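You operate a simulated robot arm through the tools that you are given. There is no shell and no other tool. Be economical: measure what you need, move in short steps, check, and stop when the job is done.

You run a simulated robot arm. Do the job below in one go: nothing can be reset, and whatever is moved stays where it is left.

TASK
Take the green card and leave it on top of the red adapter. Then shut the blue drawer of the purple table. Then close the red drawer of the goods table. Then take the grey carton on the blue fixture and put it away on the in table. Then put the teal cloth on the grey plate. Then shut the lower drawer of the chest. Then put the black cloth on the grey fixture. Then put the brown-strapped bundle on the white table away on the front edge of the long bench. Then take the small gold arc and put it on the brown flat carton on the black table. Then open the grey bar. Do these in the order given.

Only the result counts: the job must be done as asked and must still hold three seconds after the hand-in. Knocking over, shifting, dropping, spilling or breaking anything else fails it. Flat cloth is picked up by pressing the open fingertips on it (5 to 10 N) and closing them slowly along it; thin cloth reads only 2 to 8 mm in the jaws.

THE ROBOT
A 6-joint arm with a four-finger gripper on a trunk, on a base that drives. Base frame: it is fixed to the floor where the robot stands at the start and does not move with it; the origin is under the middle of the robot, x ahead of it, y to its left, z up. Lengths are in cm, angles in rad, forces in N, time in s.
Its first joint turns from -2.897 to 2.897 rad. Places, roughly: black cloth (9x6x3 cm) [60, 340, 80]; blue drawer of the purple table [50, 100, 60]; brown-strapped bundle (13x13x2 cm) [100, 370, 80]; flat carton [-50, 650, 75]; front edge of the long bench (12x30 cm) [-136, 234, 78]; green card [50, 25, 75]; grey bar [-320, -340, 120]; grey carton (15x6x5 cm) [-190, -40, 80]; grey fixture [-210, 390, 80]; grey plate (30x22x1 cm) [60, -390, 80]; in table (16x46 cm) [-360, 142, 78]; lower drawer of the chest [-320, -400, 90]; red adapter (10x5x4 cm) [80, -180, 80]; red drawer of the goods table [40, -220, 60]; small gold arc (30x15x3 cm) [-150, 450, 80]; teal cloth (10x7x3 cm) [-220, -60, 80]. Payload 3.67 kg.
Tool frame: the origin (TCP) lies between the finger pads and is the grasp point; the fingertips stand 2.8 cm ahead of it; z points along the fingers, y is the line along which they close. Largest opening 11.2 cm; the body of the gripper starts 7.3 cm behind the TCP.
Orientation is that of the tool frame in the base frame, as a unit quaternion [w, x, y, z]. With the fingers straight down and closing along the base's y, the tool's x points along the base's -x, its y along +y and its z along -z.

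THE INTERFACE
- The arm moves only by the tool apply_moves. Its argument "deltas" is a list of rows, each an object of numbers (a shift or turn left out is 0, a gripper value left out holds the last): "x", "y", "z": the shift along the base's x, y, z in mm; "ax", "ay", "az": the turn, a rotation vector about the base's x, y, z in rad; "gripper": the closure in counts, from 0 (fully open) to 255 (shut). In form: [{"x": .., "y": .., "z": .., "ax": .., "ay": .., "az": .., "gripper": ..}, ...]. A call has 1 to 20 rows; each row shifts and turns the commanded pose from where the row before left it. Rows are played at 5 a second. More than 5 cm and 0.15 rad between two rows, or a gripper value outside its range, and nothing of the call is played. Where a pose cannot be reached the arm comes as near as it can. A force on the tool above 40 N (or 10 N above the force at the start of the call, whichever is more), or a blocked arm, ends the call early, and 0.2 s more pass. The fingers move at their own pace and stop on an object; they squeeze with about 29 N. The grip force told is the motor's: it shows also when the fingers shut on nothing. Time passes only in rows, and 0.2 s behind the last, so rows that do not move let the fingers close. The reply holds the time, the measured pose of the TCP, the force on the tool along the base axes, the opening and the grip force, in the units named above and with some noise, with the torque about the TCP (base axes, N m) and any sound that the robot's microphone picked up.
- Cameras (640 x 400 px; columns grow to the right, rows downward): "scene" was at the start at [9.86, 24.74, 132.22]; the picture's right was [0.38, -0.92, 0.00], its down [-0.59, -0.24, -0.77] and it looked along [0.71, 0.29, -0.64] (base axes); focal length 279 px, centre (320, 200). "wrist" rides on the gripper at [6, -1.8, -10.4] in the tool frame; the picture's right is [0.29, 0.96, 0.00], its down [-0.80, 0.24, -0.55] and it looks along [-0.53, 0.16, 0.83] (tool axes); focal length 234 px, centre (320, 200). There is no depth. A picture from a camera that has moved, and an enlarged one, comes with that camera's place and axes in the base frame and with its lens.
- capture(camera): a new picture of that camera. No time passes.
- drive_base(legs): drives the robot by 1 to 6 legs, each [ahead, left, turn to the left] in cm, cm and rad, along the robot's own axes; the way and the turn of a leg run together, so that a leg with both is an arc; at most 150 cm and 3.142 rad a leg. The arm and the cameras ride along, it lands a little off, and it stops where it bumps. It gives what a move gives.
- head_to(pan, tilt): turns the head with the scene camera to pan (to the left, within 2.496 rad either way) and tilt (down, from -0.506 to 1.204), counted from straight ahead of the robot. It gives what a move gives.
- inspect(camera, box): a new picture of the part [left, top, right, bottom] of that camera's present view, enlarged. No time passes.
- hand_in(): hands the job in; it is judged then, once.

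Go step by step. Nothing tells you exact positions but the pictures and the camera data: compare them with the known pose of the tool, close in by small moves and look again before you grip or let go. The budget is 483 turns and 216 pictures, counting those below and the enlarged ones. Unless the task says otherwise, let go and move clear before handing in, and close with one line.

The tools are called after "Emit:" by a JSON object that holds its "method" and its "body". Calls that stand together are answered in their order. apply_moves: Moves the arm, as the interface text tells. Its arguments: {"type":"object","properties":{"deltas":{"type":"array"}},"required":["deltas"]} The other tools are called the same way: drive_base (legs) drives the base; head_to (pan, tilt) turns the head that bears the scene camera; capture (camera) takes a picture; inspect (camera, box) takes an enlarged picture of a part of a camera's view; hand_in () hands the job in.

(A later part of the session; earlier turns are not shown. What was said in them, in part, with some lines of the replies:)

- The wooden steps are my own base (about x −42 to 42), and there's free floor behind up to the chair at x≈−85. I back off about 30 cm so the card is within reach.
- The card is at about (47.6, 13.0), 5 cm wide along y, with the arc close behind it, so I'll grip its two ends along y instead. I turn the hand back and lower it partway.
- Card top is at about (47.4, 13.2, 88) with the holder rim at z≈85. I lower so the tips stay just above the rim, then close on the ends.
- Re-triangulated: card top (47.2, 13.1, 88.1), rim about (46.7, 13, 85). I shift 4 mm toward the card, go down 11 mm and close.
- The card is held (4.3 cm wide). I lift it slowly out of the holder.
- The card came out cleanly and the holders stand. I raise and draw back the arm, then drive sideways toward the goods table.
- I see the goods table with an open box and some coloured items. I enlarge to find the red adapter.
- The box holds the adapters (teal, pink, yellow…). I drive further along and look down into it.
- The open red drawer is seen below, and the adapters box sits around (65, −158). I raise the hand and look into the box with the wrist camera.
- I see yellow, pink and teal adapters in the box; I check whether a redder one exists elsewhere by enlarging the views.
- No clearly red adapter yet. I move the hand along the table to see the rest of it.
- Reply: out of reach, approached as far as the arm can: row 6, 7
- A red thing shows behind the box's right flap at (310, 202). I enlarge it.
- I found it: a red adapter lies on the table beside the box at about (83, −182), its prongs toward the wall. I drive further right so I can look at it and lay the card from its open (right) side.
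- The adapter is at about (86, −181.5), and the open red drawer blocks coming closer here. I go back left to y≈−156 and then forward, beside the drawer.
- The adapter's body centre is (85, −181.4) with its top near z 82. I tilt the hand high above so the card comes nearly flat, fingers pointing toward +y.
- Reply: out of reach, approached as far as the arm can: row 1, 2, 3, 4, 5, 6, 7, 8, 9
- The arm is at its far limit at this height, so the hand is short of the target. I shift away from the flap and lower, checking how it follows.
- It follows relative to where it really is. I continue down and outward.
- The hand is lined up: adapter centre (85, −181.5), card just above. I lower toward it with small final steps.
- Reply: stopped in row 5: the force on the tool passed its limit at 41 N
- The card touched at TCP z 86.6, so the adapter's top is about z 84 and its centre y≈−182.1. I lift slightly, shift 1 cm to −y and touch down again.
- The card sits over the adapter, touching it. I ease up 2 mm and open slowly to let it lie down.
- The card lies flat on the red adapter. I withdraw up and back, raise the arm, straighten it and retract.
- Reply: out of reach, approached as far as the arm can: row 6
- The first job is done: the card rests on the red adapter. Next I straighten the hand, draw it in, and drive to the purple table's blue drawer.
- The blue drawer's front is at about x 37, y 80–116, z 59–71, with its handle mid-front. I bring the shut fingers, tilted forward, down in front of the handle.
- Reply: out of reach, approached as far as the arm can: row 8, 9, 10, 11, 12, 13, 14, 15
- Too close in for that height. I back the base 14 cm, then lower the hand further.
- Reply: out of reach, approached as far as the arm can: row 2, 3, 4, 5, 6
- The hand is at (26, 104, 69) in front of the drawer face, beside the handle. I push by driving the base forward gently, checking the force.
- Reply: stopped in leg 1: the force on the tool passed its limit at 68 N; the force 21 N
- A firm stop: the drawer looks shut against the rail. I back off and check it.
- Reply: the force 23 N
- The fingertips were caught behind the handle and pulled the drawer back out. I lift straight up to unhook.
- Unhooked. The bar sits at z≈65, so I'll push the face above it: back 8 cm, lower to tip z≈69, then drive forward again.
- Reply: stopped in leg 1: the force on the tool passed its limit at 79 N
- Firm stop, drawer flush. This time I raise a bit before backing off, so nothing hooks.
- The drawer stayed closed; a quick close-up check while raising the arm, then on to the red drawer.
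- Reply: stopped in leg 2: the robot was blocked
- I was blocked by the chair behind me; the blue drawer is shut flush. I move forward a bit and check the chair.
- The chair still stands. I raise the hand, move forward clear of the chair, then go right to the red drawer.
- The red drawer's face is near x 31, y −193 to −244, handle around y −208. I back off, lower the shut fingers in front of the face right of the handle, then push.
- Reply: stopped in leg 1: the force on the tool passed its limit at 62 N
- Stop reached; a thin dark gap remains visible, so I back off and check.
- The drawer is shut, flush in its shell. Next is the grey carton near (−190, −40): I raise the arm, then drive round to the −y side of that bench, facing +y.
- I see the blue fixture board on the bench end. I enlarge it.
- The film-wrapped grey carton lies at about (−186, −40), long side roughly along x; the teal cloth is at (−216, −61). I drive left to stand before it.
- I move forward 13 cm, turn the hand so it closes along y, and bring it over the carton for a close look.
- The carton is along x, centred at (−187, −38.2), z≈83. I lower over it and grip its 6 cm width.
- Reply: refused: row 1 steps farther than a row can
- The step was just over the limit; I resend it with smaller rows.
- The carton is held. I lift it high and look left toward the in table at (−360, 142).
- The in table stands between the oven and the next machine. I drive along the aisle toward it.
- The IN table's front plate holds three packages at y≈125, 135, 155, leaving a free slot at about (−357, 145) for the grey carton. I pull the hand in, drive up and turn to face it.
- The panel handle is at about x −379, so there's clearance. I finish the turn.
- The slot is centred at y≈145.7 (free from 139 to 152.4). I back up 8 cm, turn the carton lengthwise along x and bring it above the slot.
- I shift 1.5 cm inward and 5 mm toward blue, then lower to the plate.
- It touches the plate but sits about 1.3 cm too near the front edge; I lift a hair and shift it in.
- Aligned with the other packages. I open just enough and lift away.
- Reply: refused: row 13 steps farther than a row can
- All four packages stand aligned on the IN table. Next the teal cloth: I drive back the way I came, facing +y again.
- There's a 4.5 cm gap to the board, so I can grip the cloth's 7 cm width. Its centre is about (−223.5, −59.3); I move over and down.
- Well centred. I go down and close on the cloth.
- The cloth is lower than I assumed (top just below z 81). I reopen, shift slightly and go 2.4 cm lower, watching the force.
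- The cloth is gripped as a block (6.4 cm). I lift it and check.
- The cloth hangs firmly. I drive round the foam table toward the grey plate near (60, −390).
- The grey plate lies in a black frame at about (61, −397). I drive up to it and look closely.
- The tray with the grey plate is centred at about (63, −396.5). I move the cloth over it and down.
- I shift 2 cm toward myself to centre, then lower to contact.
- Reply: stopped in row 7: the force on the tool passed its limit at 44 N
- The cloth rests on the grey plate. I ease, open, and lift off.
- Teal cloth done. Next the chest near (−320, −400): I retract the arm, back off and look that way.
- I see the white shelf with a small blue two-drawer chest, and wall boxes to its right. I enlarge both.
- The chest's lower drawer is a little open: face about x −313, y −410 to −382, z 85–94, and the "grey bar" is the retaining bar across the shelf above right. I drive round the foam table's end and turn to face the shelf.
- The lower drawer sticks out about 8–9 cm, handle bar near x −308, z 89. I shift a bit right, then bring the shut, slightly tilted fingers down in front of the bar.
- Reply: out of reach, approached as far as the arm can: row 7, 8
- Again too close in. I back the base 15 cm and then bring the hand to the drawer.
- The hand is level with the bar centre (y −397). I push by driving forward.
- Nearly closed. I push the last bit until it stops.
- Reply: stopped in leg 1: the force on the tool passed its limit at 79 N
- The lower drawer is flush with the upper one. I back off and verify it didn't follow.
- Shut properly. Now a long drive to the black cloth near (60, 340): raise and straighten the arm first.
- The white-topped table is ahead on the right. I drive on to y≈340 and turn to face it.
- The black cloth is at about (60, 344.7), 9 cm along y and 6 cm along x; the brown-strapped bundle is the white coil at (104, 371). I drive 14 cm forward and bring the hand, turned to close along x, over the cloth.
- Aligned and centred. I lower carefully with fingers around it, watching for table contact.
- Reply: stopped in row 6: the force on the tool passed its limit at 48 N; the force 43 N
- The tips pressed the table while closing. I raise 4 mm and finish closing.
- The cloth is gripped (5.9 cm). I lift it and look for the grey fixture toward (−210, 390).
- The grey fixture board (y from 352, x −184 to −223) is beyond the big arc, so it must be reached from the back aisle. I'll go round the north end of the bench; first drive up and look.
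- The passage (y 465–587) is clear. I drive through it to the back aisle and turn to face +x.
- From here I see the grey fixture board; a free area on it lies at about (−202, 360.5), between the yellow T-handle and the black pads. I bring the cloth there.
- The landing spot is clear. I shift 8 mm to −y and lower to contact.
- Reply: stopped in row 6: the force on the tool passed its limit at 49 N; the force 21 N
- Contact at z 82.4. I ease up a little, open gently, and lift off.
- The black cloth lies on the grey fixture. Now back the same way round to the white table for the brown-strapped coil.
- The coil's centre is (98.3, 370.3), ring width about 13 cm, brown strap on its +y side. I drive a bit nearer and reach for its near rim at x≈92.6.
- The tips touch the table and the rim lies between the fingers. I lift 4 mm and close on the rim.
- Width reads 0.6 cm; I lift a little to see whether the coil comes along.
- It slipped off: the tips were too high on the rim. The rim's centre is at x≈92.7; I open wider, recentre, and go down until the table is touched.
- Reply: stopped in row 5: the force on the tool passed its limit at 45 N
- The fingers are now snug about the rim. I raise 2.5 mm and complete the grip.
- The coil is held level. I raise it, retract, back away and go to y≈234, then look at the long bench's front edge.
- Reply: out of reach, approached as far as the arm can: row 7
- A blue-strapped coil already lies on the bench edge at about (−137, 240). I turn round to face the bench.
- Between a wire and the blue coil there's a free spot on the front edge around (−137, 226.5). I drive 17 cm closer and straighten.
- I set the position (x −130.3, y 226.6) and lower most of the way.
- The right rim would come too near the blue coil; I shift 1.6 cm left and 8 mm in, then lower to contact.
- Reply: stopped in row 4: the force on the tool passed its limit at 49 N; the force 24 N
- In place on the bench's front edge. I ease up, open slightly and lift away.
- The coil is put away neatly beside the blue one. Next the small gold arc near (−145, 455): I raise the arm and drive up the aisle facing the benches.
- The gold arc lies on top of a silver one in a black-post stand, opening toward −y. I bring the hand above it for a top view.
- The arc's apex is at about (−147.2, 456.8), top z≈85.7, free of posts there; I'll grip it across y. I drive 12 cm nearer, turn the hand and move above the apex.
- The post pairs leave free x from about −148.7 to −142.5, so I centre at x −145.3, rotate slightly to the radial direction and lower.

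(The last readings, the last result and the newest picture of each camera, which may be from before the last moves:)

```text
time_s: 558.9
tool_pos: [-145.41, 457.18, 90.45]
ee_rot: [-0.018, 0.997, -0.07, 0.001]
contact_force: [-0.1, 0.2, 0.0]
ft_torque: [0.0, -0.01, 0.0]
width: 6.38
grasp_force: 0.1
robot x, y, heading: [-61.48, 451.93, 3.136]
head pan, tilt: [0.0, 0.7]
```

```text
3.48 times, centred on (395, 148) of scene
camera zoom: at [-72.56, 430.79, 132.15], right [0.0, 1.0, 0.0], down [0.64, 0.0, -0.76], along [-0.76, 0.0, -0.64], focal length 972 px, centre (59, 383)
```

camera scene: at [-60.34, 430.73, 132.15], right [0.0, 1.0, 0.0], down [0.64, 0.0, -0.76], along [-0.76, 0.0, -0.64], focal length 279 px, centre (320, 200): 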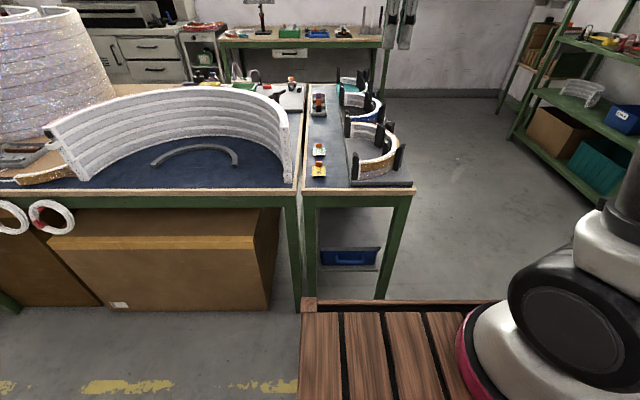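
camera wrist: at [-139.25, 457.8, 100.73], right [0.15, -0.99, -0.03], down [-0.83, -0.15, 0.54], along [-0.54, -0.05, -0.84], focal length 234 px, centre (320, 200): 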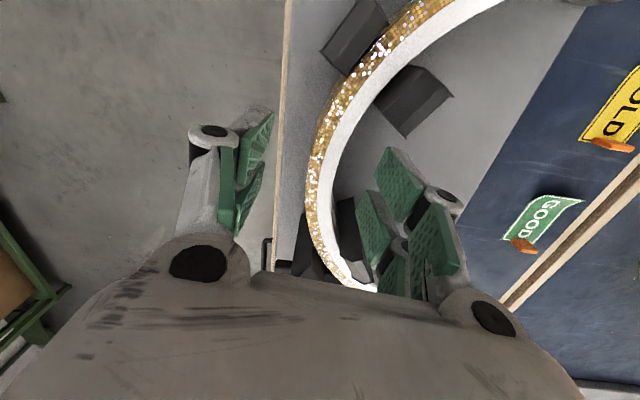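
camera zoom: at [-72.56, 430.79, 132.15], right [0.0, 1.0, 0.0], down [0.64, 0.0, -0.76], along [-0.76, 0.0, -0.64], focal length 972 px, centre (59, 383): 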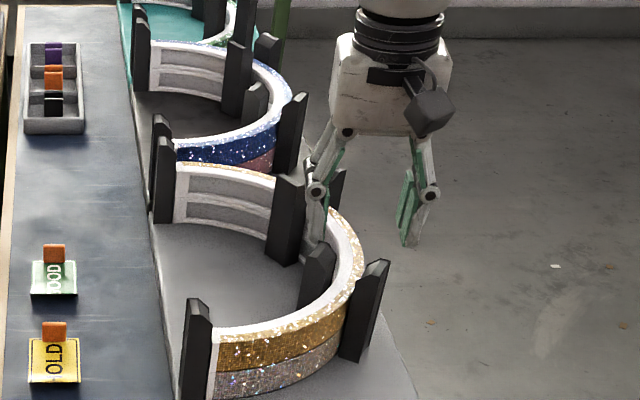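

Centred between the posts. I lower to z≈86.3 and close on the gold arc only.

Emit:
{"method": "apply_moves", "body": {"deltas": [{"z": -20}, {"z": -12}, {"z": -9}, {}]}}

Emit:
{"method": "apply_moves", "body": {"deltas": [{"gripper": 130}, {"gripper": 150}, {"gripper": 170}, {"gripper": 190}, {"gripper": 255}, {}, {}]}}

Emit:
{"method": "inspect", "body": {"camera": "scene", "box": [330, 90, 460, 205]}}

```text
time_s: 559.9
tool_pos: [-145.17, 457.09, 86.09]
ee_rot: [-0.018, 0.997, -0.07, 0.001]
contact_force: [-0.5, 0.6, -0.1]
ft_torque: [-0.01, 0.0, 0.0]
width: 6.38
grasp_force: 0.0
robot x, y, heading: [-61.99, 452.45, 3.136]
head pan, tilt: [0.0, 0.7]
```

```text
time_s: 561.5
tool_pos: [-145.2, 456.88, 86.22]
ee_rot: [-0.018, 0.997, -0.07, 0.001]
contact_force: [1.2, -9.8, 1.3]
ft_torque: [-0.67, 0.07, 0.63]
width: 2.32
grasp_force: 28.6
robot x, y, heading: [-61.96, 452.31, 3.137]
head pan, tilt: [0.0, 0.7]
```

```text
3.48 times, centred on (395, 148) of scene
camera zoom: at [-72.55, 430.75, 132.15], right [0.0, 1.0, 0.0], down [0.64, 0.0, -0.76], along [-0.76, 0.0, -0.64], focal length 972 px, centre (59, 383)
```

zoom: 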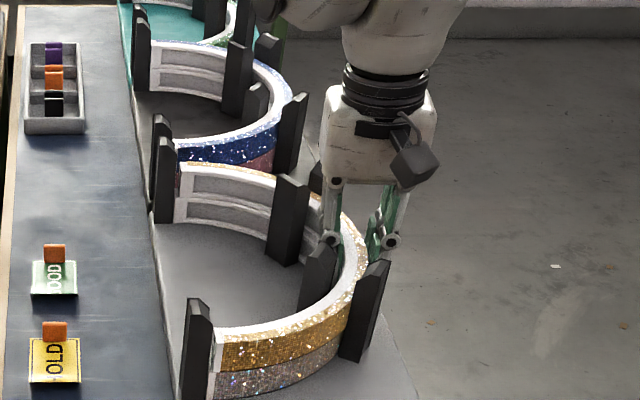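

Gripped at 2.3 cm. I relieve the side force by 2 mm and lift slowly.

Emit:
{"method": "apply_moves", "body": {"deltas": [{"y": -2}, {"z": 8}, {"z": 10}, {"z": 12}, {}]}}

Emit:
{"method": "inspect", "body": {"camera": "scene", "box": [330, 90, 460, 205]}}

```text
time_s: 562.7
tool_pos: [-145.26, 456.74, 89.24]
ee_rot: [-0.018, 0.997, -0.069, 0.002]
contact_force: [-0.1, -0.5, -2.0]
ft_torque: [0.09, -0.07, 0.06]
width: 2.3
grasp_force: 28.9
robot x, y, heading: [-61.84, 451.83, 3.134]
head pan, tilt: [0.0, 0.7]
```

```text
3.48 times, centred on (395, 148) of scene
camera zoom: at [-72.57, 430.79, 132.15], right [0.0, 1.0, 0.0], down [0.64, 0.0, -0.76], along [-0.76, 0.0, -0.64], focal length 972 px, centre (59, 383)
```

zoom: 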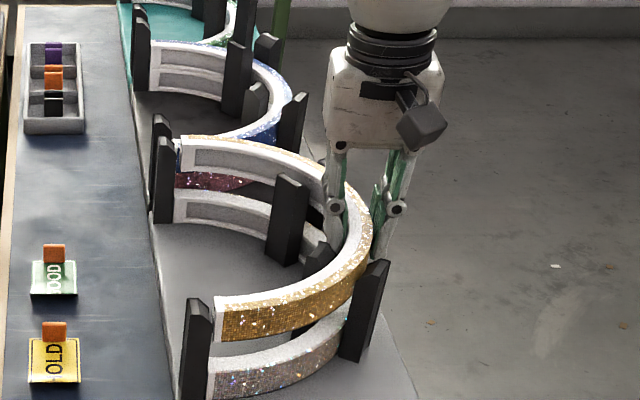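

Only the gold arc comes up. I raise it fully, back off, and look toward the black table in the north.

Emit:
{"method": "apply_moves", "body": {"deltas": [{"z": 20}, {"z": 35}, {"z": 45}, {"z": 48}, {"z": 48}, {"z": 48}, {"z": 48}, {"z": 40}, {"x": 45}, {"x": 45}, {}]}}

Emit:
{"method": "drive_base", "body": {"legs": [[-12, 0, 0], [0, 0, -1.571]]}}

Emit:
{"method": "head_to", "body": {"pan": -0.15, "tilt": 0.5}}

Emit:
{"method": "capture", "body": {"camera": "scene"}}

```text
time_s: 565.1
tool_pos: [-136.24, 456.9, 122.33]
ee_rot: [-0.018, 0.997, -0.069, 0.002]
contact_force: [-0.6, 0.0, -2.0]
ft_torque: [0.08, -0.03, -0.01]
width: 2.29
grasp_force: 28.9
robot x, y, heading: [-61.8, 451.94, 3.136]
head pan, tilt: [0.0, 0.7]
```

```text
time_s: 570.1
tool_pos: [-45.73, 526.53, 122.35]
ee_rot: [0.013, -0.657, 0.754, -0.014]
contact_force: [0.3, -0.3, -2.4]
ft_torque: [-0.04, -0.12, 0.01]
width: 2.27
grasp_force: 28.8
robot x, y, heading: [-50.28, 452.23, 1.565]
head pan, tilt: [0.0, 0.7]
```

```text
time_s: 570.8
tool_pos: [-45.71, 526.51, 122.4]
ee_rot: [0.012, -0.658, 0.753, -0.014]
contact_force: [-0.4, 0.0, -1.5]
ft_torque: [-0.03, -0.1, -0.04]
width: 2.3
grasp_force: 29.1
robot x, y, heading: [-50.35, 452.03, 1.574]
head pan, tilt: [-0.15, 0.499]
```

```text
34 pictures are left
camera scene: at [-70.11, 463.17, 133.92], right [0.99, -0.15, 0.0], down [-0.07, -0.47, -0.88], along [0.13, 0.87, -0.48], focal length 279 px, centre (320, 200)
```

scene: 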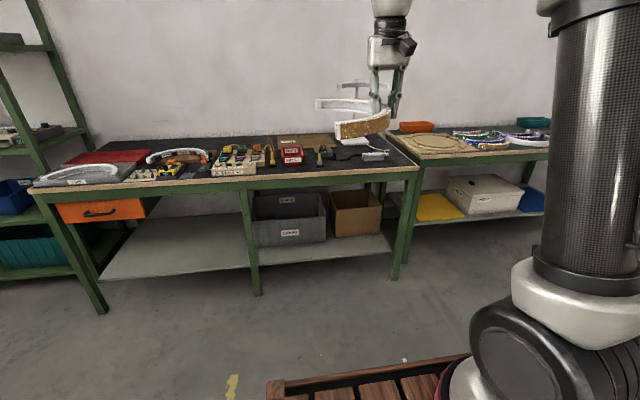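

Emit:
{"method": "inspect", "body": {"camera": "scene", "box": [130, 90, 430, 200]}}

```text
2.13 times, centred on (280, 145) of scene
camera zoom: at [-70.11, 463.17, 133.92], right [0.99, -0.15, 0.0], down [-0.07, -0.47, -0.88], along [0.13, 0.87, -0.48], focal length 596 px, centre (405, 317)
```

zoom: 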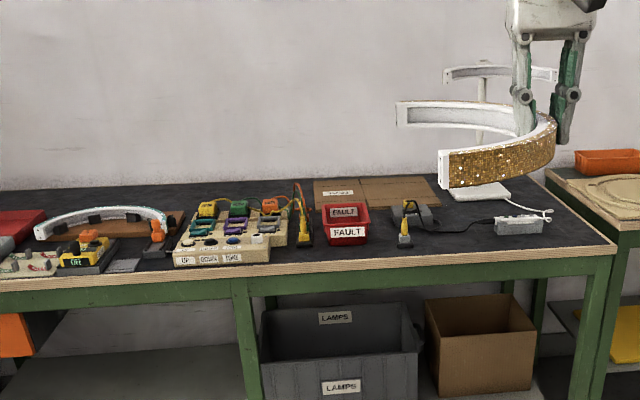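

The brown flat carton is at about (−52, 641), 38×30 cm, with a lamp to its right at x≈−20. I drive up to the black table.

Emit:
{"method": "drive_base", "body": {"legs": [[86, 7, 0]]}}

Emit:
{"method": "apply_moves", "body": {"deltas": [{"az": -0.143}, {"az": -0.143}, {"az": -0.143}, {"az": -0.143}, {"az": -0.143}, {"az": -0.143}, {"az": -0.143}, {"az": -0.143}, {"az": -0.143}, {"az": -0.143}, {}]}}

Emit:
{"method": "capture", "body": {"camera": "scene"}}

Emit:
{"method": "capture", "body": {"camera": "wrist"}}

```text
time_s: 575.5
tool_pos: [-52.74, 613.45, 122.31]
ee_rot: [0.012, -0.657, 0.754, -0.014]
contact_force: [0.1, -0.6, -1.7]
ft_torque: [-0.09, -0.09, 0.01]
width: 2.29
grasp_force: 28.5
robot x, y, heading: [-57.07, 539.5, 1.569]
head pan, tilt: [-0.15, 0.499]
```

```text
time_s: 577.9
tool_pos: [-52.64, 613.46, 122.2]
ee_rot: [0.0, -0.002, 1.0, -0.019]
contact_force: [-0.1, -1.0, -1.3]
ft_torque: [-0.06, 0.0, 0.01]
width: 2.29
grasp_force: 29.1
robot x, y, heading: [-56.86, 539.1, 1.569]
head pan, tilt: [-0.15, 0.499]
```

```text
32 pictures are left
camera scene: at [-77.17, 550.11, 133.93], right [0.99, -0.15, 0.0], down [-0.07, -0.47, -0.88], along [0.13, 0.87, -0.48], focal length 279 px, centre (320, 200)
```

scene: 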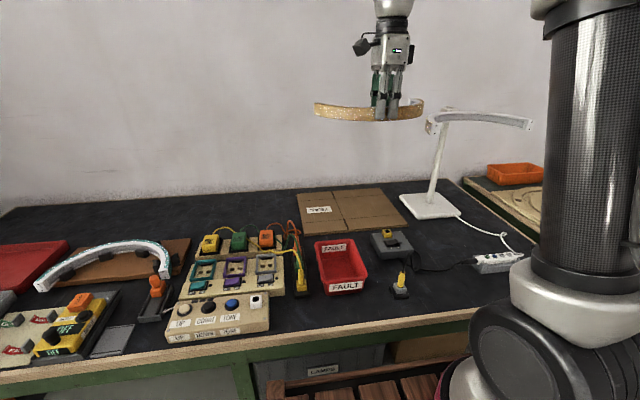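

```text
31 pictures are left
camera wrist: at [-58.75, 612.14, 132.64], right [-0.29, 0.96, -0.03], down [0.8, 0.26, 0.54], along [0.53, 0.13, -0.84], focal length 234 px, centre (320, 200)
```

wrist: 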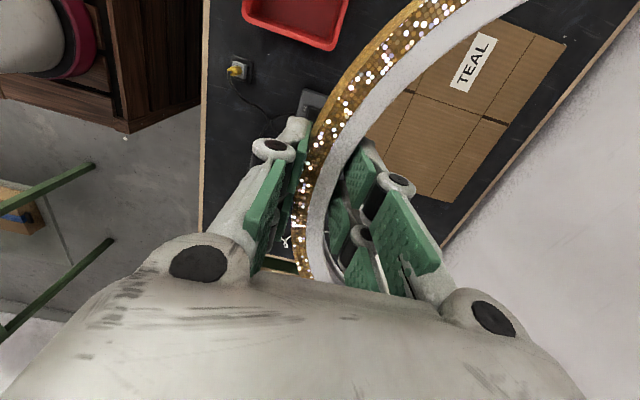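

Everything is clear. I drive 4 cm closer, square the arc, and carry it over the carton.

Emit:
{"method": "drive_base", "body": {"legs": [[4, 0, 0]]}}

Emit:
{"method": "apply_moves", "body": {"deltas": [{"az": -0.14, "x": -15}, {"y": 40}, {"y": 40}, {"y": 40}, {"y": 40, "z": -20}, {"y": 24, "z": -40}, {"z": -45}, {"z": -45}, {"z": -45}, {"z": -45}, {}]}}

Emit:
{"method": "capture", "body": {"camera": "scene"}}

Emit:
{"method": "capture", "body": {"camera": "wrist"}}

```text
time_s: 578.7
tool_pos: [-52.62, 617.55, 122.34]
ee_rot: [0.0, -0.003, 1.0, -0.019]
contact_force: [0.1, -0.9, -2.0]
ft_torque: [-0.09, 0.03, 0.01]
width: 2.3
grasp_force: 28.5
robot x, y, heading: [-57.36, 543.3, 1.573]
head pan, tilt: [-0.15, 0.499]
```

```text
time_s: 581.1
tool_pos: [-54.25, 635.75, 98.3]
ee_rot: [-0.002, 0.068, 0.998, -0.018]
contact_force: [0.3, 0.2, -0.4]
ft_torque: [-0.07, 0.05, -0.02]
width: 2.28
grasp_force: 28.9
robot x, y, heading: [-57.15, 543.04, 1.568]
head pan, tilt: [-0.15, 0.499]
```

```text
30 pictures are left
camera scene: at [-77.16, 554.16, 133.93], right [0.99, -0.15, 0.0], down [-0.07, -0.47, -0.88], along [0.13, 0.87, -0.48], focal length 279 px, centre (320, 200)
```

scene: 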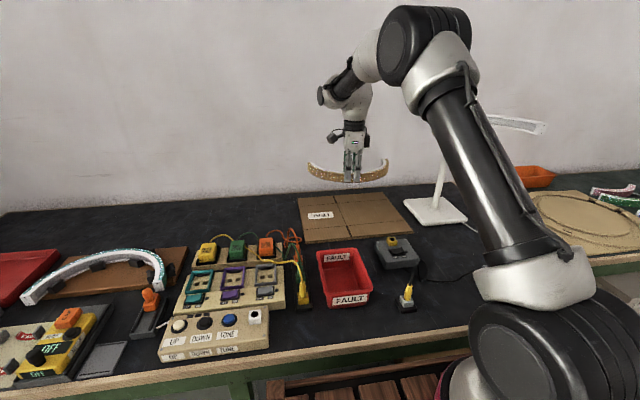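

```text
29 pictures are left
camera wrist: at [-60.51, 635.23, 108.68], right [-0.16, 0.99, -0.03], down [0.83, 0.15, 0.54], along [0.54, 0.06, -0.84], focal length 234 px, centre (320, 200)
```

wrist: 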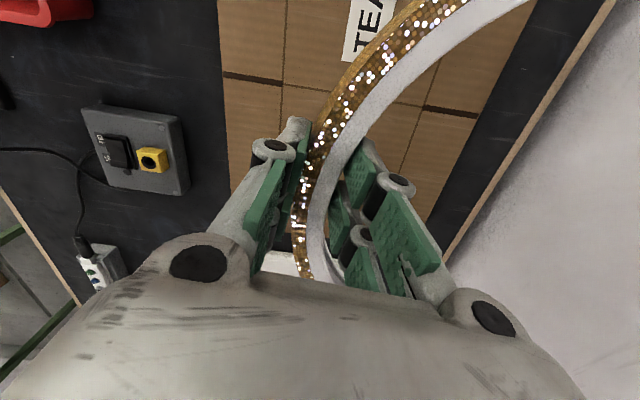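

I shift 3 cm back to centre the arc on the carton, then lower to contact.

Emit:
{"method": "apply_moves", "body": {"deltas": [{"y": -28, "x": 5}, {"z": -40}, {"z": -35}, {"z": -25}, {"z": -15}, {"z": -10}, {"z": -8}, {"z": -6}, {"z": -5}, {"z": -5}, {"z": -5}, {"z": -5}, {}]}}

Emit:
{"method": "inspect", "body": {"camera": "scene", "box": [270, 110, 470, 260]}}

```text
time_s: 583.4
tool_pos: [-53.63, 633.21, 83.67]
ee_rot: [-0.002, 0.067, 0.998, -0.015]
contact_force: [0.5, -2.6, 14.3]
ft_torque: [0.48, -0.55, -0.12]
width: 2.3
grasp_force: 29.3
robot x, y, heading: [-56.88, 543.27, 1.568]
head pan, tilt: [-0.15, 0.499]
stopped in row 11: the force on the tool passed its limit at 48 N (the readings are from after the stop); the commanded pose is now the measured one
```

```text
2.67 times, centred on (370, 185) of scene
camera zoom: at [-77.17, 554.08, 133.93], right [0.99, -0.15, 0.0], down [-0.07, -0.47, -0.88], along [0.13, 0.87, -0.48], focal length 745 px, centre (187, 240)
```

zoom: 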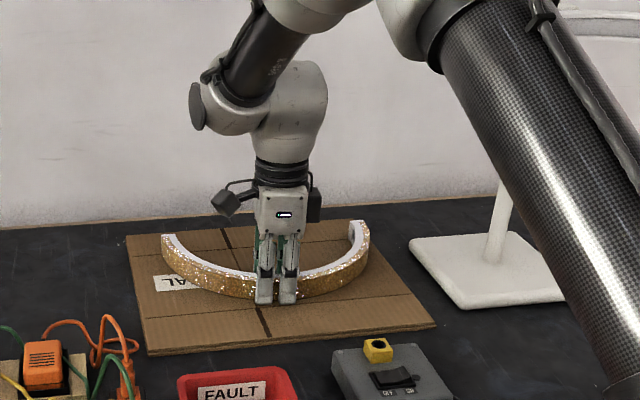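

The arc rests centred on the brown flat carton. I ease off, open and lift straight up.

Emit:
{"method": "apply_moves", "body": {"deltas": [{"z": 1.5}, {"gripper": 198}, {"gripper": 190}, {"gripper": 178}, {"gripper": 160}, {}, {"z": 15}, {"z": 25}, {"z": 40}, {"z": 48}, {"z": 48}, {"z": 48}, {"z": 48}, {"z": 48}, {"z": 48}, {"y": -45, "gripper": 255}, {"y": -45}, {"y": -45}, {}]}}

Emit:
{"method": "inspect", "body": {"camera": "scene", "box": [270, 110, 470, 260]}}

```text
time_s: 587.4
tool_pos: [-53.79, 619.54, 120.34]
ee_rot: [-0.003, 0.067, 0.998, -0.016]
contact_force: [-0.4, 0.4, -0.1]
ft_torque: [0.0, 0.02, -0.01]
width: 0.02
grasp_force: 29.0
robot x, y, heading: [-57.13, 542.93, 1.571]
head pan, tilt: [-0.15, 0.499]
```

```text
2.67 times, centred on (370, 185) of scene
camera zoom: at [-77.16, 554.17, 133.93], right [0.99, -0.15, 0.0], down [-0.07, -0.47, -0.88], along [0.13, 0.87, -0.48], focal length 745 px, centre (187, 240)
```

zoom: 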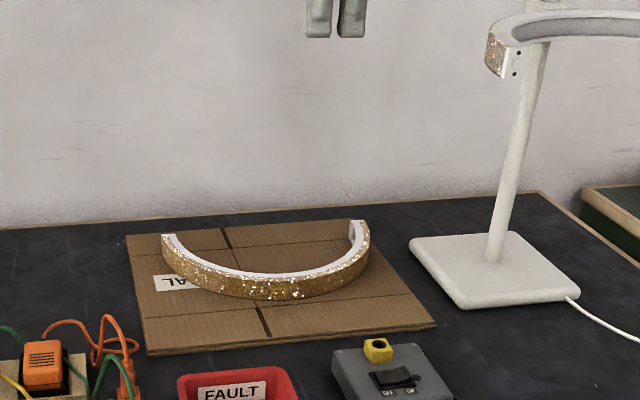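

The gold arc is on the carton. Last job: the grey bar on the white shelf. I turn the hand back and drive all the way south.

Emit:
{"method": "apply_moves", "body": {"deltas": [{"y": -30, "az": 0.143}, {"az": 0.143}, {"az": 0.143}, {"az": 0.143}, {"az": 0.143}, {"az": 0.143}, {"az": 0.143}, {"az": 0.143}, {"az": 0.143}, {"az": 0.143}, {"az": 0.14}]}}

Emit:
{"method": "drive_base", "body": {"legs": [[-100, -17, 0], [-150, 0, 0], [-150, 0, 0]]}}

```text
time_s: 589.8
tool_pos: [-53.67, 616.74, 120.58]
ee_rot: [0.011, -0.659, 0.752, -0.012]
contact_force: [0.4, -0.7, -0.4]
ft_torque: [0.01, 0.02, -0.02]
width: 0.0
grasp_force: 29.7
robot x, y, heading: [-57.09, 543.33, 1.571]
head pan, tilt: [-0.15, 0.499]
```

```text
time_s: 609.2
tool_pos: [-43.66, 213.98, 120.58]
ee_rot: [0.009, -0.636, 0.772, -0.013]
contact_force: [-0.3, -0.1, -0.2]
ft_torque: [0.0, -0.02, -0.01]
width: 0.0
grasp_force: 28.7
robot x, y, heading: [-51.06, 140.42, 1.512]
head pan, tilt: [-0.15, 0.499]
```

Emit:
{"method": "drive_base", "body": {"legs": [[0, 0, 0.062], [0, -11, 0], [-150, 0, 0], [-140, 0, 0]]}}

```text
time_s: 624.5
tool_pos: [-35.15, -75.02, 120.61]
ee_rot: [0.01, -0.662, 0.75, -0.013]
contact_force: [-0.3, 0.4, -0.1]
ft_torque: [-0.03, -0.01, -0.01]
width: 0.01
grasp_force: 29.0
robot x, y, heading: [-37.75, -148.79, 1.581]
head pan, tilt: [-0.15, 0.499]
```

Emit:
{"method": "drive_base", "body": {"legs": [[-150, 0, -0.01], [-141, 0, 0]]}}

```text
time_s: 638.6
tool_pos: [-32.46, -367.83, 120.54]
ee_rot: [0.01, -0.671, 0.742, -0.013]
contact_force: [-0.6, 0.2, 0.5]
ft_torque: [0.03, -0.03, -0.03]
width: 0.0
grasp_force: 28.8
robot x, y, heading: [-33.1, -441.61, 1.608]
head pan, tilt: [-0.15, 0.499]
```

Emit:
{"method": "drive_base", "body": {"legs": [[0, 0, -0.037], [0, 95, 0], [0, 94, 0], [0, 0, 1.57]]}}

Emit:
{"method": "head_to", "body": {"pan": -0.75, "tilt": 0.3}}

Emit:
{"method": "capture", "body": {"camera": "scene"}}

```text
time_s: 652.3
tool_pos: [-297.11, -441.41, 120.47]
ee_rot: [-0.017, 0.998, -0.061, 0.002]
contact_force: [0.3, 0.1, -0.9]
ft_torque: [-0.03, -0.01, -0.03]
width: 0.03
grasp_force: 29.0
robot x, y, heading: [-223.62, -443.86, -3.129]
head pan, tilt: [-0.15, 0.499]
```

```text
time_s: 653.3
tool_pos: [-297.1, -441.31, 120.42]
ee_rot: [-0.016, 0.998, -0.061, 0.002]
contact_force: [0.3, 0.0, 0.5]
ft_torque: [-0.01, -0.01, -0.02]
width: 0.0
grasp_force: 29.3
robot x, y, heading: [-223.53, -443.58, -3.132]
head pan, tilt: [-0.75, 0.3]
```

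```text
26 pictures are left
camera scene: at [-232.13, -458.9, 135.76], right [0.67, 0.74, 0.0], down [0.22, -0.2, -0.96], along [-0.71, 0.64, -0.3], focal length 279 px, centre (320, 200)
```

scene: 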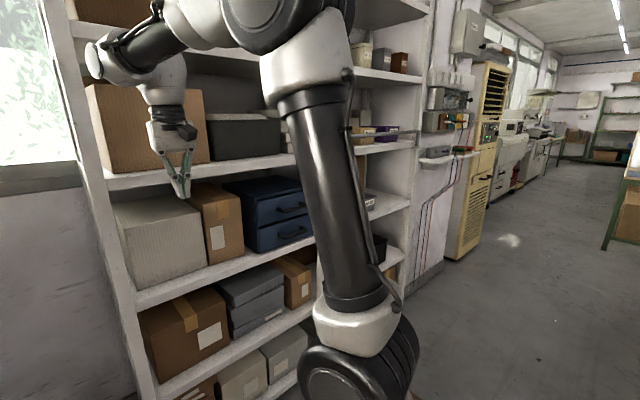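

The arm blocks the view of the bar. I turn to face +y and move alongside the shelf so it is on my left.

Emit:
{"method": "drive_base", "body": {"legs": [[0, 0, -1.583], [0, 24, 0], [35, 0, 0]]}}

Emit:
{"method": "head_to", "body": {"pan": 0.9, "tilt": 0.25}}

Emit:
{"method": "capture", "body": {"camera": "scene"}}

```text
time_s: 660.9
tool_pos: [-242.63, -334.48, 120.46]
ee_rot: [0.01, -0.653, 0.757, -0.013]
contact_force: [-0.7, -0.5, -0.5]
ft_torque: [-0.03, 0.02, 0.01]
width: 0.0
grasp_force: 28.7
robot x, y, heading: [-247.24, -407.88, 1.559]
head pan, tilt: [-0.75, 0.3]
```

```text
time_s: 662.6
tool_pos: [-242.85, -334.5, 120.51]
ee_rot: [0.01, -0.653, 0.757, -0.013]
contact_force: [0.2, -0.6, 0.4]
ft_torque: [-0.01, 0.01, -0.01]
width: 0.0
grasp_force: 29.0
robot x, y, heading: [-247.12, -408.12, 1.553]
head pan, tilt: [0.901, 0.25]
```

```text
25 pictures are left
camera scene: at [-275.82, -399.92, 136.24], right [0.63, 0.77, 0.0], down [0.19, -0.16, -0.97], along [-0.75, 0.61, -0.25], focal length 279 px, centre (320, 200)
```

scene: 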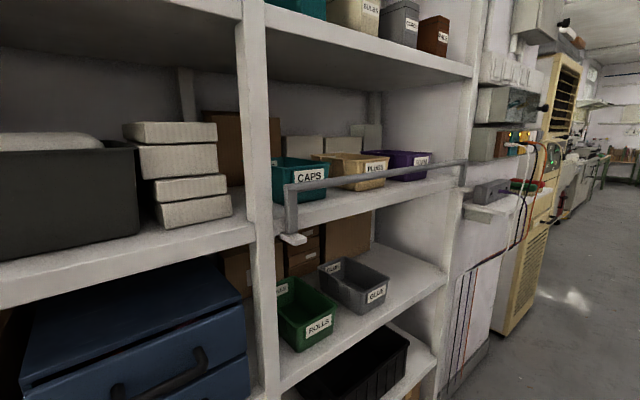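

Emit:
{"method": "inspect", "body": {"camera": "scene", "box": [240, 120, 500, 260]}}

```text
2.46 times, centred on (370, 190) of scene
camera zoom: at [-275.82, -399.92, 136.24], right [0.63, 0.77, 0.0], down [0.19, -0.16, -0.97], along [-0.75, 0.61, -0.25], focal length 688 px, centre (197, 225)
```

zoom: 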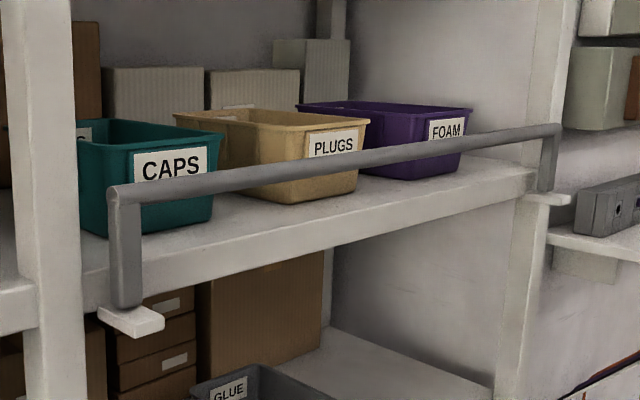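

The grey bar is a U-shaped rail hinged at its leg bottoms: top bar at about (−318.5, y −373…−303, z 126). I'll hook it from above near y −316, where no bin stands behind, and pull it out and down. I drive forward and swing the arm left.

Emit:
{"method": "drive_base", "body": {"legs": [[60, 0, 0]]}}

Emit:
{"method": "apply_moves", "body": {"deltas": [{"az": 0.143, "y": -25, "z": 20}, {"az": 0.143, "y": -25, "z": 20}, {"az": 0.143, "x": -20, "y": -25, "z": 20}, {"az": 0.143, "x": -30, "y": -10, "z": 20}, {"az": 0.143, "x": -30, "y": -10, "z": 20}, {"az": 0.143, "x": -30, "z": 10}, {"az": 0.143, "x": -30}, {"az": 0.143, "x": -30}, {"az": 0.143, "x": -30}, {"az": 0.143, "x": -30}, {"az": 0.143}, {"az": 0.143}, {}]}}

Emit:
{"method": "head_to", "body": {"pan": 0.7, "tilt": 0.2}}

Emit:
{"method": "capture", "body": {"camera": "scene"}}

```text
time_s: 665.9
tool_pos: [-241.02, -275.06, 120.47]
ee_rot: [0.011, -0.65, 0.76, -0.013]
contact_force: [0.1, 0.0, -0.2]
ft_torque: [-0.01, -0.03, 0.03]
width: 0.02
grasp_force: 29.3
robot x, y, heading: [-246.16, -348.62, 1.548]
head pan, tilt: [0.901, 0.25]
```

```text
time_s: 668.7
tool_pos: [-264.11, -284.63, 131.62]
ee_rot: [-0.016, 1.0, -0.005, 0.0]
contact_force: [0.7, -0.2, -0.2]
ft_torque: [-0.01, 0.01, -0.02]
width: 0.01
grasp_force: 28.5
robot x, y, heading: [-246.23, -348.47, 1.547]
head pan, tilt: [0.901, 0.25]
```

```text
time_s: 669.5
tool_pos: [-264.11, -284.58, 131.54]
ee_rot: [-0.017, 1.0, -0.006, 0.001]
contact_force: [0.1, 0.3, -0.6]
ft_torque: [-0.01, -0.02, 0.02]
width: 0.02
grasp_force: 29.3
robot x, y, heading: [-246.17, -348.57, 1.548]
head pan, tilt: [0.7, 0.201]
```

```text
23 pictures are left
camera scene: at [-273.36, -338.85, 136.69], right [0.78, 0.63, 0.0], down [0.13, -0.16, -0.98], along [-0.61, 0.76, -0.2], focal length 279 px, centre (320, 200)
```

scene: 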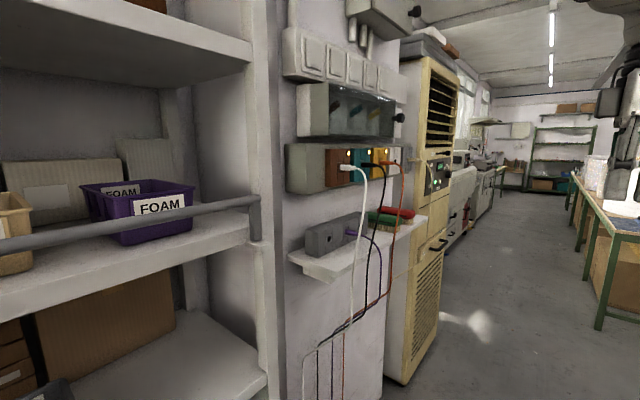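

The clear gap behind the bar is at y≈−308.5 (between the FOAM bin and the right leg). I tilt the shut fingers toward the shelf and approach above the bar.

Emit:
{"method": "apply_moves", "body": {"deltas": [{"y": -40, "ay": 0.11}, {"y": -40, "ay": 0.11}, {"y": -40, "ay": 0.11, "z": 15}, {"y": -40, "ay": 0.11, "z": 15}, {"y": -40, "ay": 0.11, "z": 15}, {"y": -39}, {"x": -40}, {"x": -40}, {"x": -40}, {"x": -40}, {"x": -40}, {"x": -40}, {}]}}

Emit:
{"method": "capture", "body": {"camera": "scene"}}

Emit:
{"method": "capture", "body": {"camera": "wrist"}}

```text
time_s: 672.3
tool_pos: [-288.22, -308.56, 135.86]
ee_rot: [-0.013, 0.962, -0.01, -0.271]
contact_force: [1.3, 1.4, 1.0]
ft_torque: [0.05, 0.01, -0.03]
width: 0.0
grasp_force: 28.7
robot x, y, heading: [-245.68, -348.63, 1.543]
head pan, tilt: [0.7, 0.201]
```

```text
22 pictures are left
camera scene: at [-273.35, -338.85, 136.7], right [0.78, 0.63, 0.0], down [0.12, -0.16, -0.98], along [-0.61, 0.76, -0.2], focal length 279 px, centre (320, 200)
```

scene: 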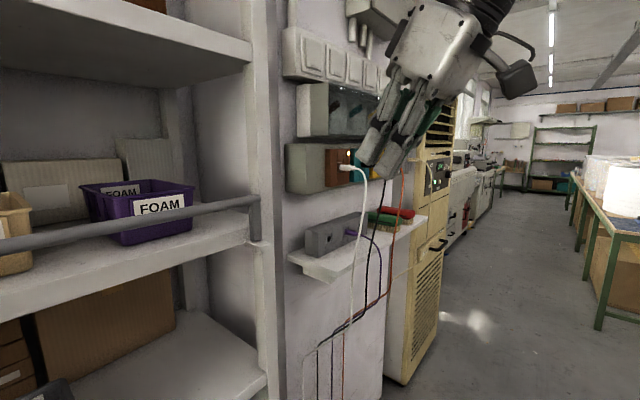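

```text
21 pictures are left
camera wrist: at [-277.66, -307.06, 141.49], right [0.22, -0.96, -0.17], down [-0.4, -0.25, 0.88], along [-0.89, -0.13, -0.44], focal length 234 px, centre (320, 200)
```

wrist: 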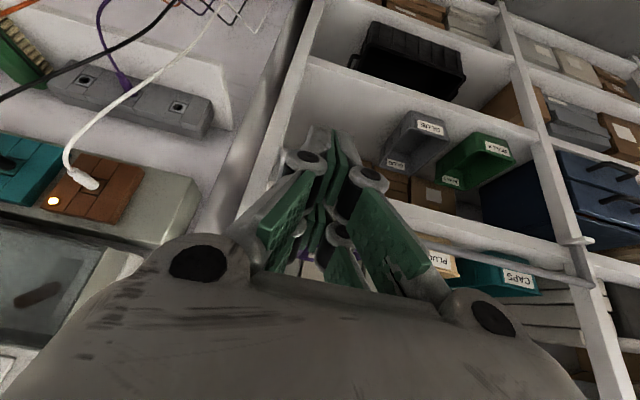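

Emit:
{"method": "apply_moves", "body": {"deltas": [{"x": -45}, {"x": -45}, {"x": -45}, {"x": -45}, {"x": -45}, {"x": -40}, {}]}}

Emit:
{"method": "capture", "body": {"camera": "scene"}}

Emit:
{"method": "capture", "body": {"camera": "wrist"}}

```text
time_s: 673.9
tool_pos: [-312.24, -308.91, 134.14]
ee_rot: [-0.013, 0.963, -0.01, -0.271]
contact_force: [0.1, -0.1, 0.7]
ft_torque: [0.01, 0.0, 0.05]
width: 0.0
grasp_force: 28.7
out of reach, approached as far as the arm can: row 6
robot x, y, heading: [-246.41, -348.78, 1.547]
head pan, tilt: [0.7, 0.201]
```

```text
20 pictures are left
camera scene: at [-273.37, -338.85, 136.69], right [0.78, 0.63, 0.0], down [0.13, -0.16, -0.98], along [-0.61, 0.76, -0.2], focal length 279 px, centre (320, 200)
```

scene: 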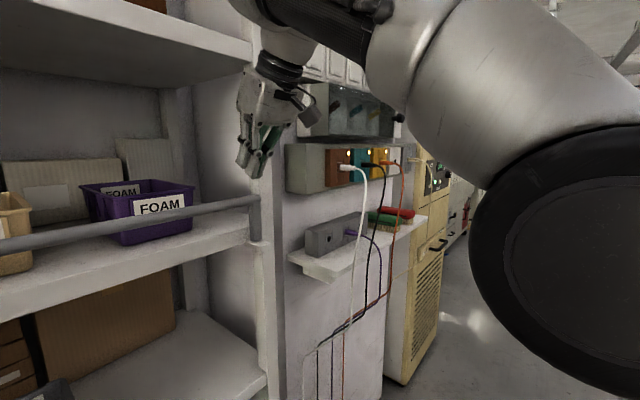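

```text
19 pictures are left
camera wrist: at [-301.79, -307.37, 139.74], right [0.22, -0.96, -0.17], down [-0.4, -0.25, 0.88], along [-0.89, -0.13, -0.44], focal length 234 px, centre (320, 200)
```

wrist: 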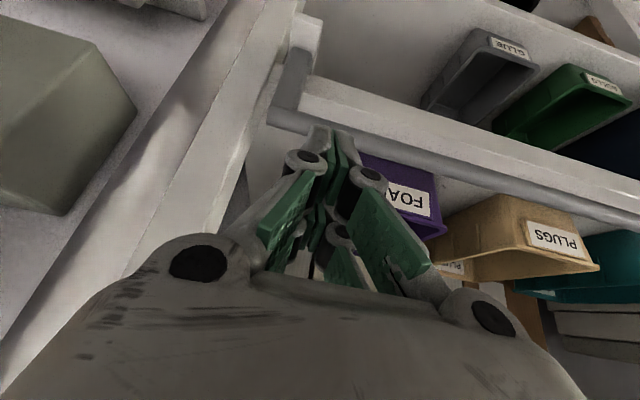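

I'm at arm's limit; I drive the base 7.5 cm toward the shelf so the tips come over and behind the bar.

Emit:
{"method": "drive_base", "body": {"legs": [[0, 7.5, 0]]}}

Emit:
{"method": "inspect", "body": {"camera": "wrist", "box": [200, 20, 460, 260]}}

```text
time_s: 674.9
tool_pos: [-319.85, -308.79, 134.13]
ee_rot: [-0.013, 0.963, -0.008, -0.27]
contact_force: [0.1, 0.2, 0.3]
ft_torque: [-0.02, -0.03, -0.02]
width: 0.0
grasp_force: 29.0
robot x, y, heading: [-253.19, -348.53, 1.549]
head pan, tilt: [0.7, 0.201]
```

```text
1.67 times, centred on (330, 140) of wrist
camera zoom: at [-309.36, -307.28, 139.79], right [0.22, -0.96, -0.17], down [-0.4, -0.25, 0.88], along [-0.89, -0.13, -0.44], focal length 390 px, centre (303, 300)
```

zoom: 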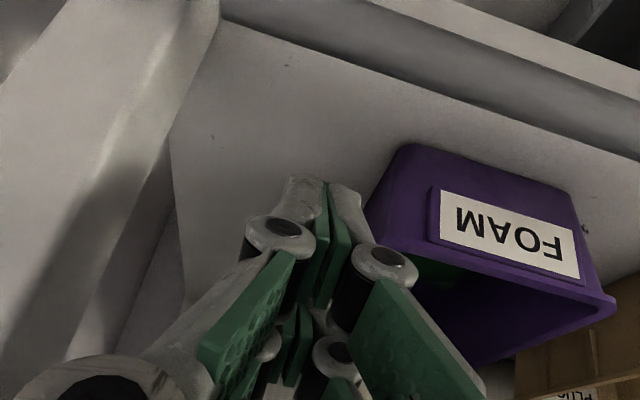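

The bar runs at x≈−317.6, in front of the fingertips. I lower the tips behind it.

Emit:
{"method": "apply_moves", "body": {"deltas": [{"y": 8}, {"z": -25}, {"z": -25}, {"z": -18}, {}]}}

Emit:
{"method": "inspect", "body": {"camera": "wrist", "box": [200, 20, 460, 260]}}

Emit:
{"method": "inspect", "body": {"camera": "scene", "box": [130, 80, 330, 260]}}

```text
time_s: 676.1
tool_pos: [-319.97, -308.03, 127.36]
ee_rot: [-0.014, 0.962, -0.009, -0.272]
contact_force: [-2.3, 0.7, 1.9]
ft_torque: [0.01, -0.03, 0.0]
width: 0.59
grasp_force: 35.7
robot x, y, heading: [-253.44, -348.38, 1.547]
head pan, tilt: [0.7, 0.201]
```

```text
1.67 times, centred on (330, 140) of wrist
camera zoom: at [-309.42, -306.57, 132.99], right [0.22, -0.96, -0.17], down [-0.4, -0.25, 0.88], along [-0.89, -0.13, -0.44], focal length 390 px, centre (303, 300)
```

zoom: 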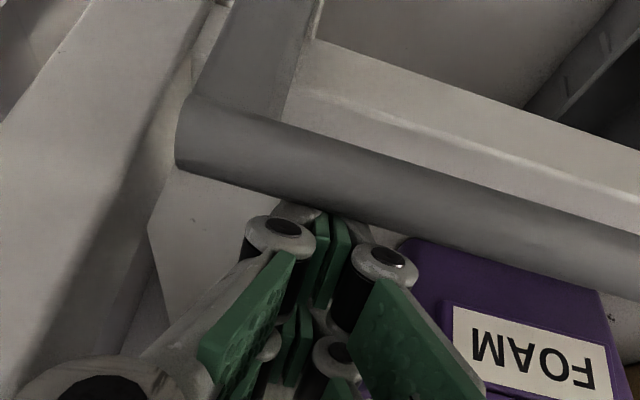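

```text
2.22 times, centred on (230, 170) of scene
camera zoom: at [-280.93, -338.73, 136.69], right [0.78, 0.63, 0.0], down [0.13, -0.16, -0.98], along [-0.62, 0.76, -0.2], focal length 621 px, centre (520, 267)
```

zoom: 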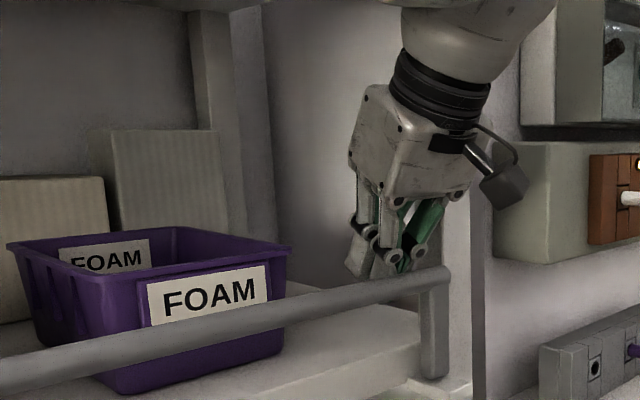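

The tips are behind the bar. I pull outward along the expected arc, a few centimetres first.

Emit:
{"method": "apply_moves", "body": {"deltas": [{"z": -4}, {"x": 8}, {"x": 8}, {"x": 10}, {"x": 12, "z": -2}, {"x": 12, "z": -4}, {}]}}

Emit:
{"method": "capture", "body": {"camera": "scene"}}

```text
time_s: 677.7
tool_pos: [-314.85, -308.04, 126.5]
ee_rot: [-0.014, 0.962, -0.01, -0.271]
contact_force: [-0.3, 0.4, -0.4]
ft_torque: [0.01, 0.0, 0.04]
width: 0.02
grasp_force: 35.6
robot x, y, heading: [-253.67, -348.34, 1.551]
head pan, tilt: [0.7, 0.201]
```

```text
15 pictures are left
camera scene: at [-280.92, -338.73, 136.69], right [0.78, 0.63, 0.0], down [0.13, -0.16, -0.98], along [-0.62, 0.76, -0.2], focal length 279 px, centre (320, 200)
```

scene: 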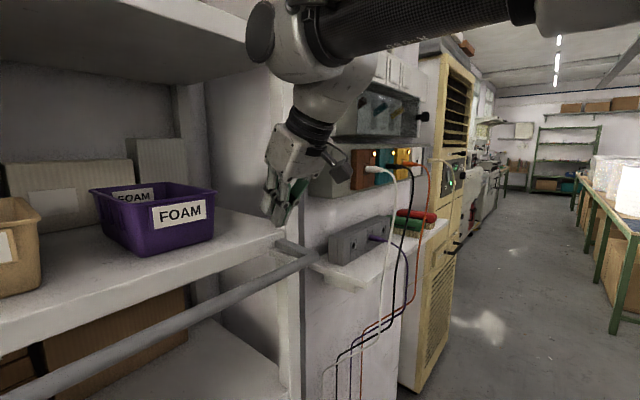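

The bar swung out and lies about horizontal (x≈−309, z≈116). I press it lightly from above to make sure it's at its end stop.

Emit:
{"method": "apply_moves", "body": {"deltas": [{"z": 20}, {"x": 35}, {"x": 35}, {"z": -20}, {"z": -25}, {"z": -20}, {"z": -15}, {"z": -8}, {"z": -6}, {"z": -6}, {"z": -6}, {}]}}

Emit:
{"method": "capture", "body": {"camera": "scene"}}

```text
time_s: 679.6
tool_pos: [-308.11, -308.02, 120.32]
ee_rot: [-0.015, 0.96, -0.009, -0.28]
contact_force: [9.9, -4.0, 8.5]
ft_torque: [0.01, -0.16, 0.07]
width: 0.6
grasp_force: 36.0
robot x, y, heading: [-253.52, -348.57, 1.548]
head pan, tilt: [0.7, 0.201]
stopped in row 9: the force on the tool passed its limit at 48 N (the readings are from after the stop); the commanded pose is now the measured one
```

```text
14 pictures are left
camera scene: at [-280.84, -338.76, 136.71], right [0.78, 0.63, 0.0], down [0.12, -0.15, -0.98], along [-0.62, 0.76, -0.2], focal length 279 px, centre (320, 200)
```

scene: 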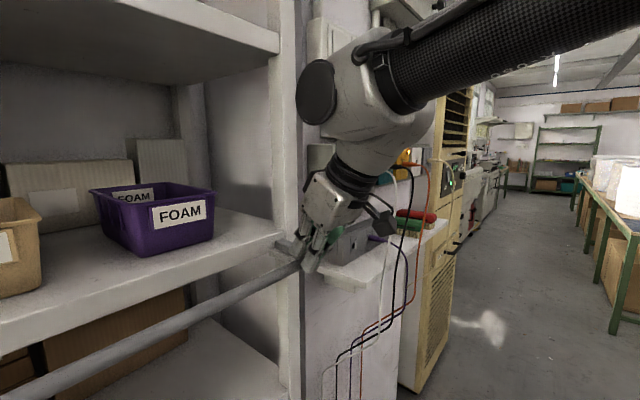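

The bar is at its hard stop, fully open. I lift off and move the hand clear, then check once more.

Emit:
{"method": "apply_moves", "body": {"deltas": [{"z": 20}, {"z": 40}, {"x": 45}, {"x": 45}, {"x": 45}, {"x": 45}, {}]}}

Emit:
{"method": "capture", "body": {"camera": "scene"}}

```text
time_s: 681.2
tool_pos: [-290.2, -308.01, 126.25]
ee_rot: [-0.016, 0.96, -0.009, -0.28]
contact_force: [0.0, -0.4, 0.2]
ft_torque: [0.0, -0.04, 0.01]
width: 0.0
grasp_force: 35.5
robot x, y, heading: [-253.82, -348.43, 1.548]
head pan, tilt: [0.7, 0.201]
```

```text
13 pictures are left
camera scene: at [-280.92, -338.72, 136.69], right [0.78, 0.63, 0.0], down [0.13, -0.16, -0.98], along [-0.62, 0.76, -0.2], focal length 279 px, centre (320, 200)
```

scene: 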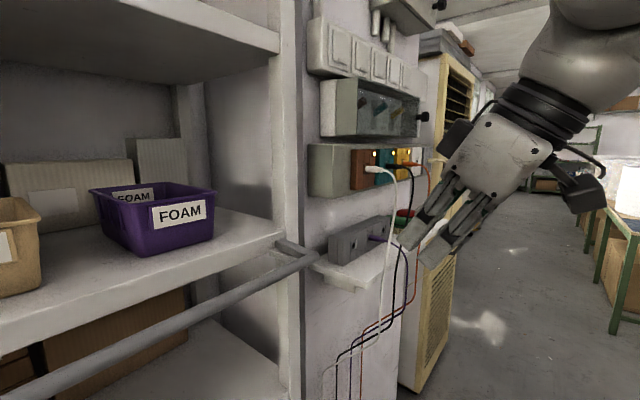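

The bar stays fully open. I have budget left, so I'll double-check the red drawer from the side before handing in: first fold the arm forward.

Emit:
{"method": "apply_moves", "body": {"deltas": [{"x": 30, "ay": -0.11}, {"x": 30, "ay": -0.11}, {"x": 30, "ay": -0.11}, {"x": 30, "ay": -0.11}, {"x": 30, "ay": -0.11}, {"az": -0.143, "y": 30}, {"az": -0.143, "y": 30}, {"az": -0.143, "y": 30}, {"az": -0.143, "y": 30}, {"az": -0.143, "y": 30}, {"az": -0.143}, {"az": -0.143}, {"az": -0.143}, {"az": -0.143}, {"az": -0.143}, {}]}}

Emit:
{"method": "head_to", "body": {"pan": 0.0, "tilt": 0.45}}

Emit:
{"method": "capture", "body": {"camera": "scene"}}

```text
time_s: 684.6
tool_pos: [-275.12, -292.95, 126.32]
ee_rot: [-0.019, 0.752, -0.659, 0.006]
contact_force: [0.4, 0.1, 0.5]
ft_torque: [-0.01, 0.02, -0.01]
width: 0.0
grasp_force: 35.6
robot x, y, heading: [-253.39, -348.47, 1.548]
head pan, tilt: [0.7, 0.201]
```

```text
time_s: 685.7
tool_pos: [-275.06, -292.95, 126.26]
ee_rot: [-0.019, 0.752, -0.659, 0.004]
contact_force: [0.0, -0.3, 1.6]
ft_torque: [0.0, -0.01, 0.01]
width: 0.0
grasp_force: 35.5
robot x, y, heading: [-253.53, -348.24, 1.55]
head pan, tilt: [0.0, 0.45]
```

```text
12 pictures are left
camera scene: at [-274.88, -336.79, 134.38], right [1.0, -0.02, 0.0], down [-0.01, -0.43, -0.9], along [0.02, 0.9, -0.43], focal length 279 px, centre (320, 200)
```

scene: 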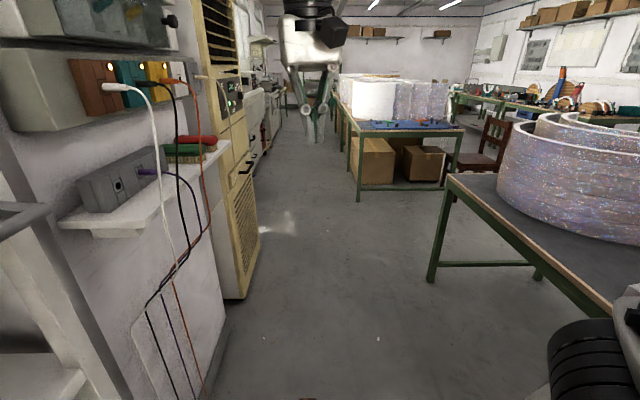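

The way north is clear. I drive through the gap back to the goods table's left front.

Emit:
{"method": "drive_base", "body": {"legs": [[0, -8, 0.02], [110, 0, 0], [110, 0, 0], [0, -95, 0], [0, -90, 0]]}}

Emit:
{"method": "head_to", "body": {"pan": -2.15, "tilt": 0.4}}

Emit:
{"method": "capture", "body": {"camera": "scene"}}

```text
time_s: 706.1
tool_pos: [-83.09, -73.31, 126.3]
ee_rot: [-0.019, 0.749, -0.662, 0.005]
contact_force: [0.6, 0.2, -1.1]
ft_torque: [0.01, -0.01, 0.01]
width: 0.01
grasp_force: 35.5
robot x, y, heading: [-62.07, -128.83, 1.538]
head pan, tilt: [0.0, 0.45]
```

```text
time_s: 708.2
tool_pos: [-82.96, -73.22, 126.17]
ee_rot: [-0.019, 0.749, -0.662, 0.005]
contact_force: [-0.1, 0.5, 0.0]
ft_torque: [-0.01, -0.02, -0.01]
width: 0.01
grasp_force: 35.4
robot x, y, heading: [-62.06, -128.83, 1.545]
head pan, tilt: [-2.15, 0.4]
```

```text
11 pictures are left
camera scene: at [-75.84, -131.53, 134.84], right [-0.57, -0.82, 0.0], down [-0.32, 0.22, -0.92], along [0.76, -0.53, -0.39], focal length 279 px, centre (320, 200)
```

scene: 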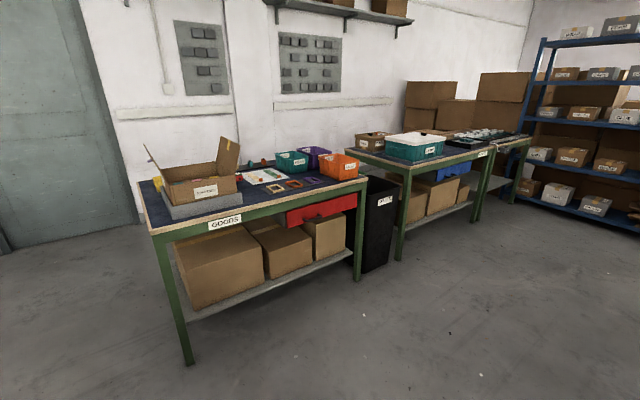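

Emit:
{"method": "inspect", "body": {"camera": "scene", "box": [260, 165, 380, 245]}}

Emit:
{"method": "inspect", "body": {"camera": "scene", "box": [390, 130, 510, 210]}}

```text
5.00 times, centred on (320, 205) of scene
camera zoom: at [-75.84, -131.53, 134.84], right [-0.57, -0.82, 0.0], down [-0.32, 0.22, -0.92], along [0.76, -0.53, -0.39], focal length 1397 px, centre (320, 175)
```

zoom: 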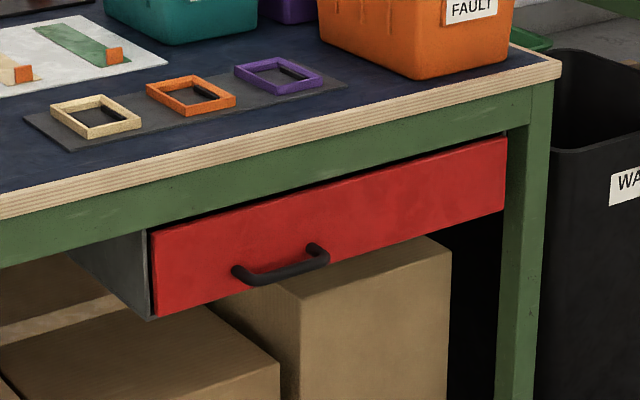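

```text
5.00 times, centred on (450, 170) of scene
camera zoom: at [-75.84, -131.53, 134.84], right [-0.57, -0.82, 0.0], down [-0.32, 0.22, -0.92], along [0.76, -0.53, -0.39], focal length 1397 px, centre (-330, 350)
```

zoom: 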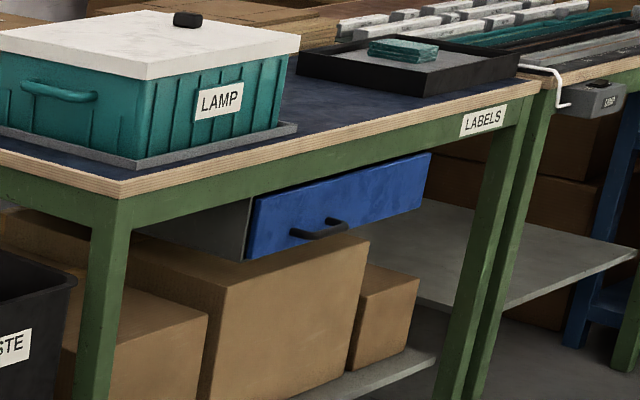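

The red drawer sits flush in its shell, just like the closed drawer next door, and the teal cloth still lies on the grey plate. I checked each of the other jobs when I finished it, and my hand is clear, so I hand in.

Emit:
{"method": "hand_in", "body": {}}

```text
The job is handed in.
```

All ten tasks are done in the order given and the job is handed in; on one drive my base bumped the wooden chair, which stayed upright, but I couldn't tell whether it moved slightly.
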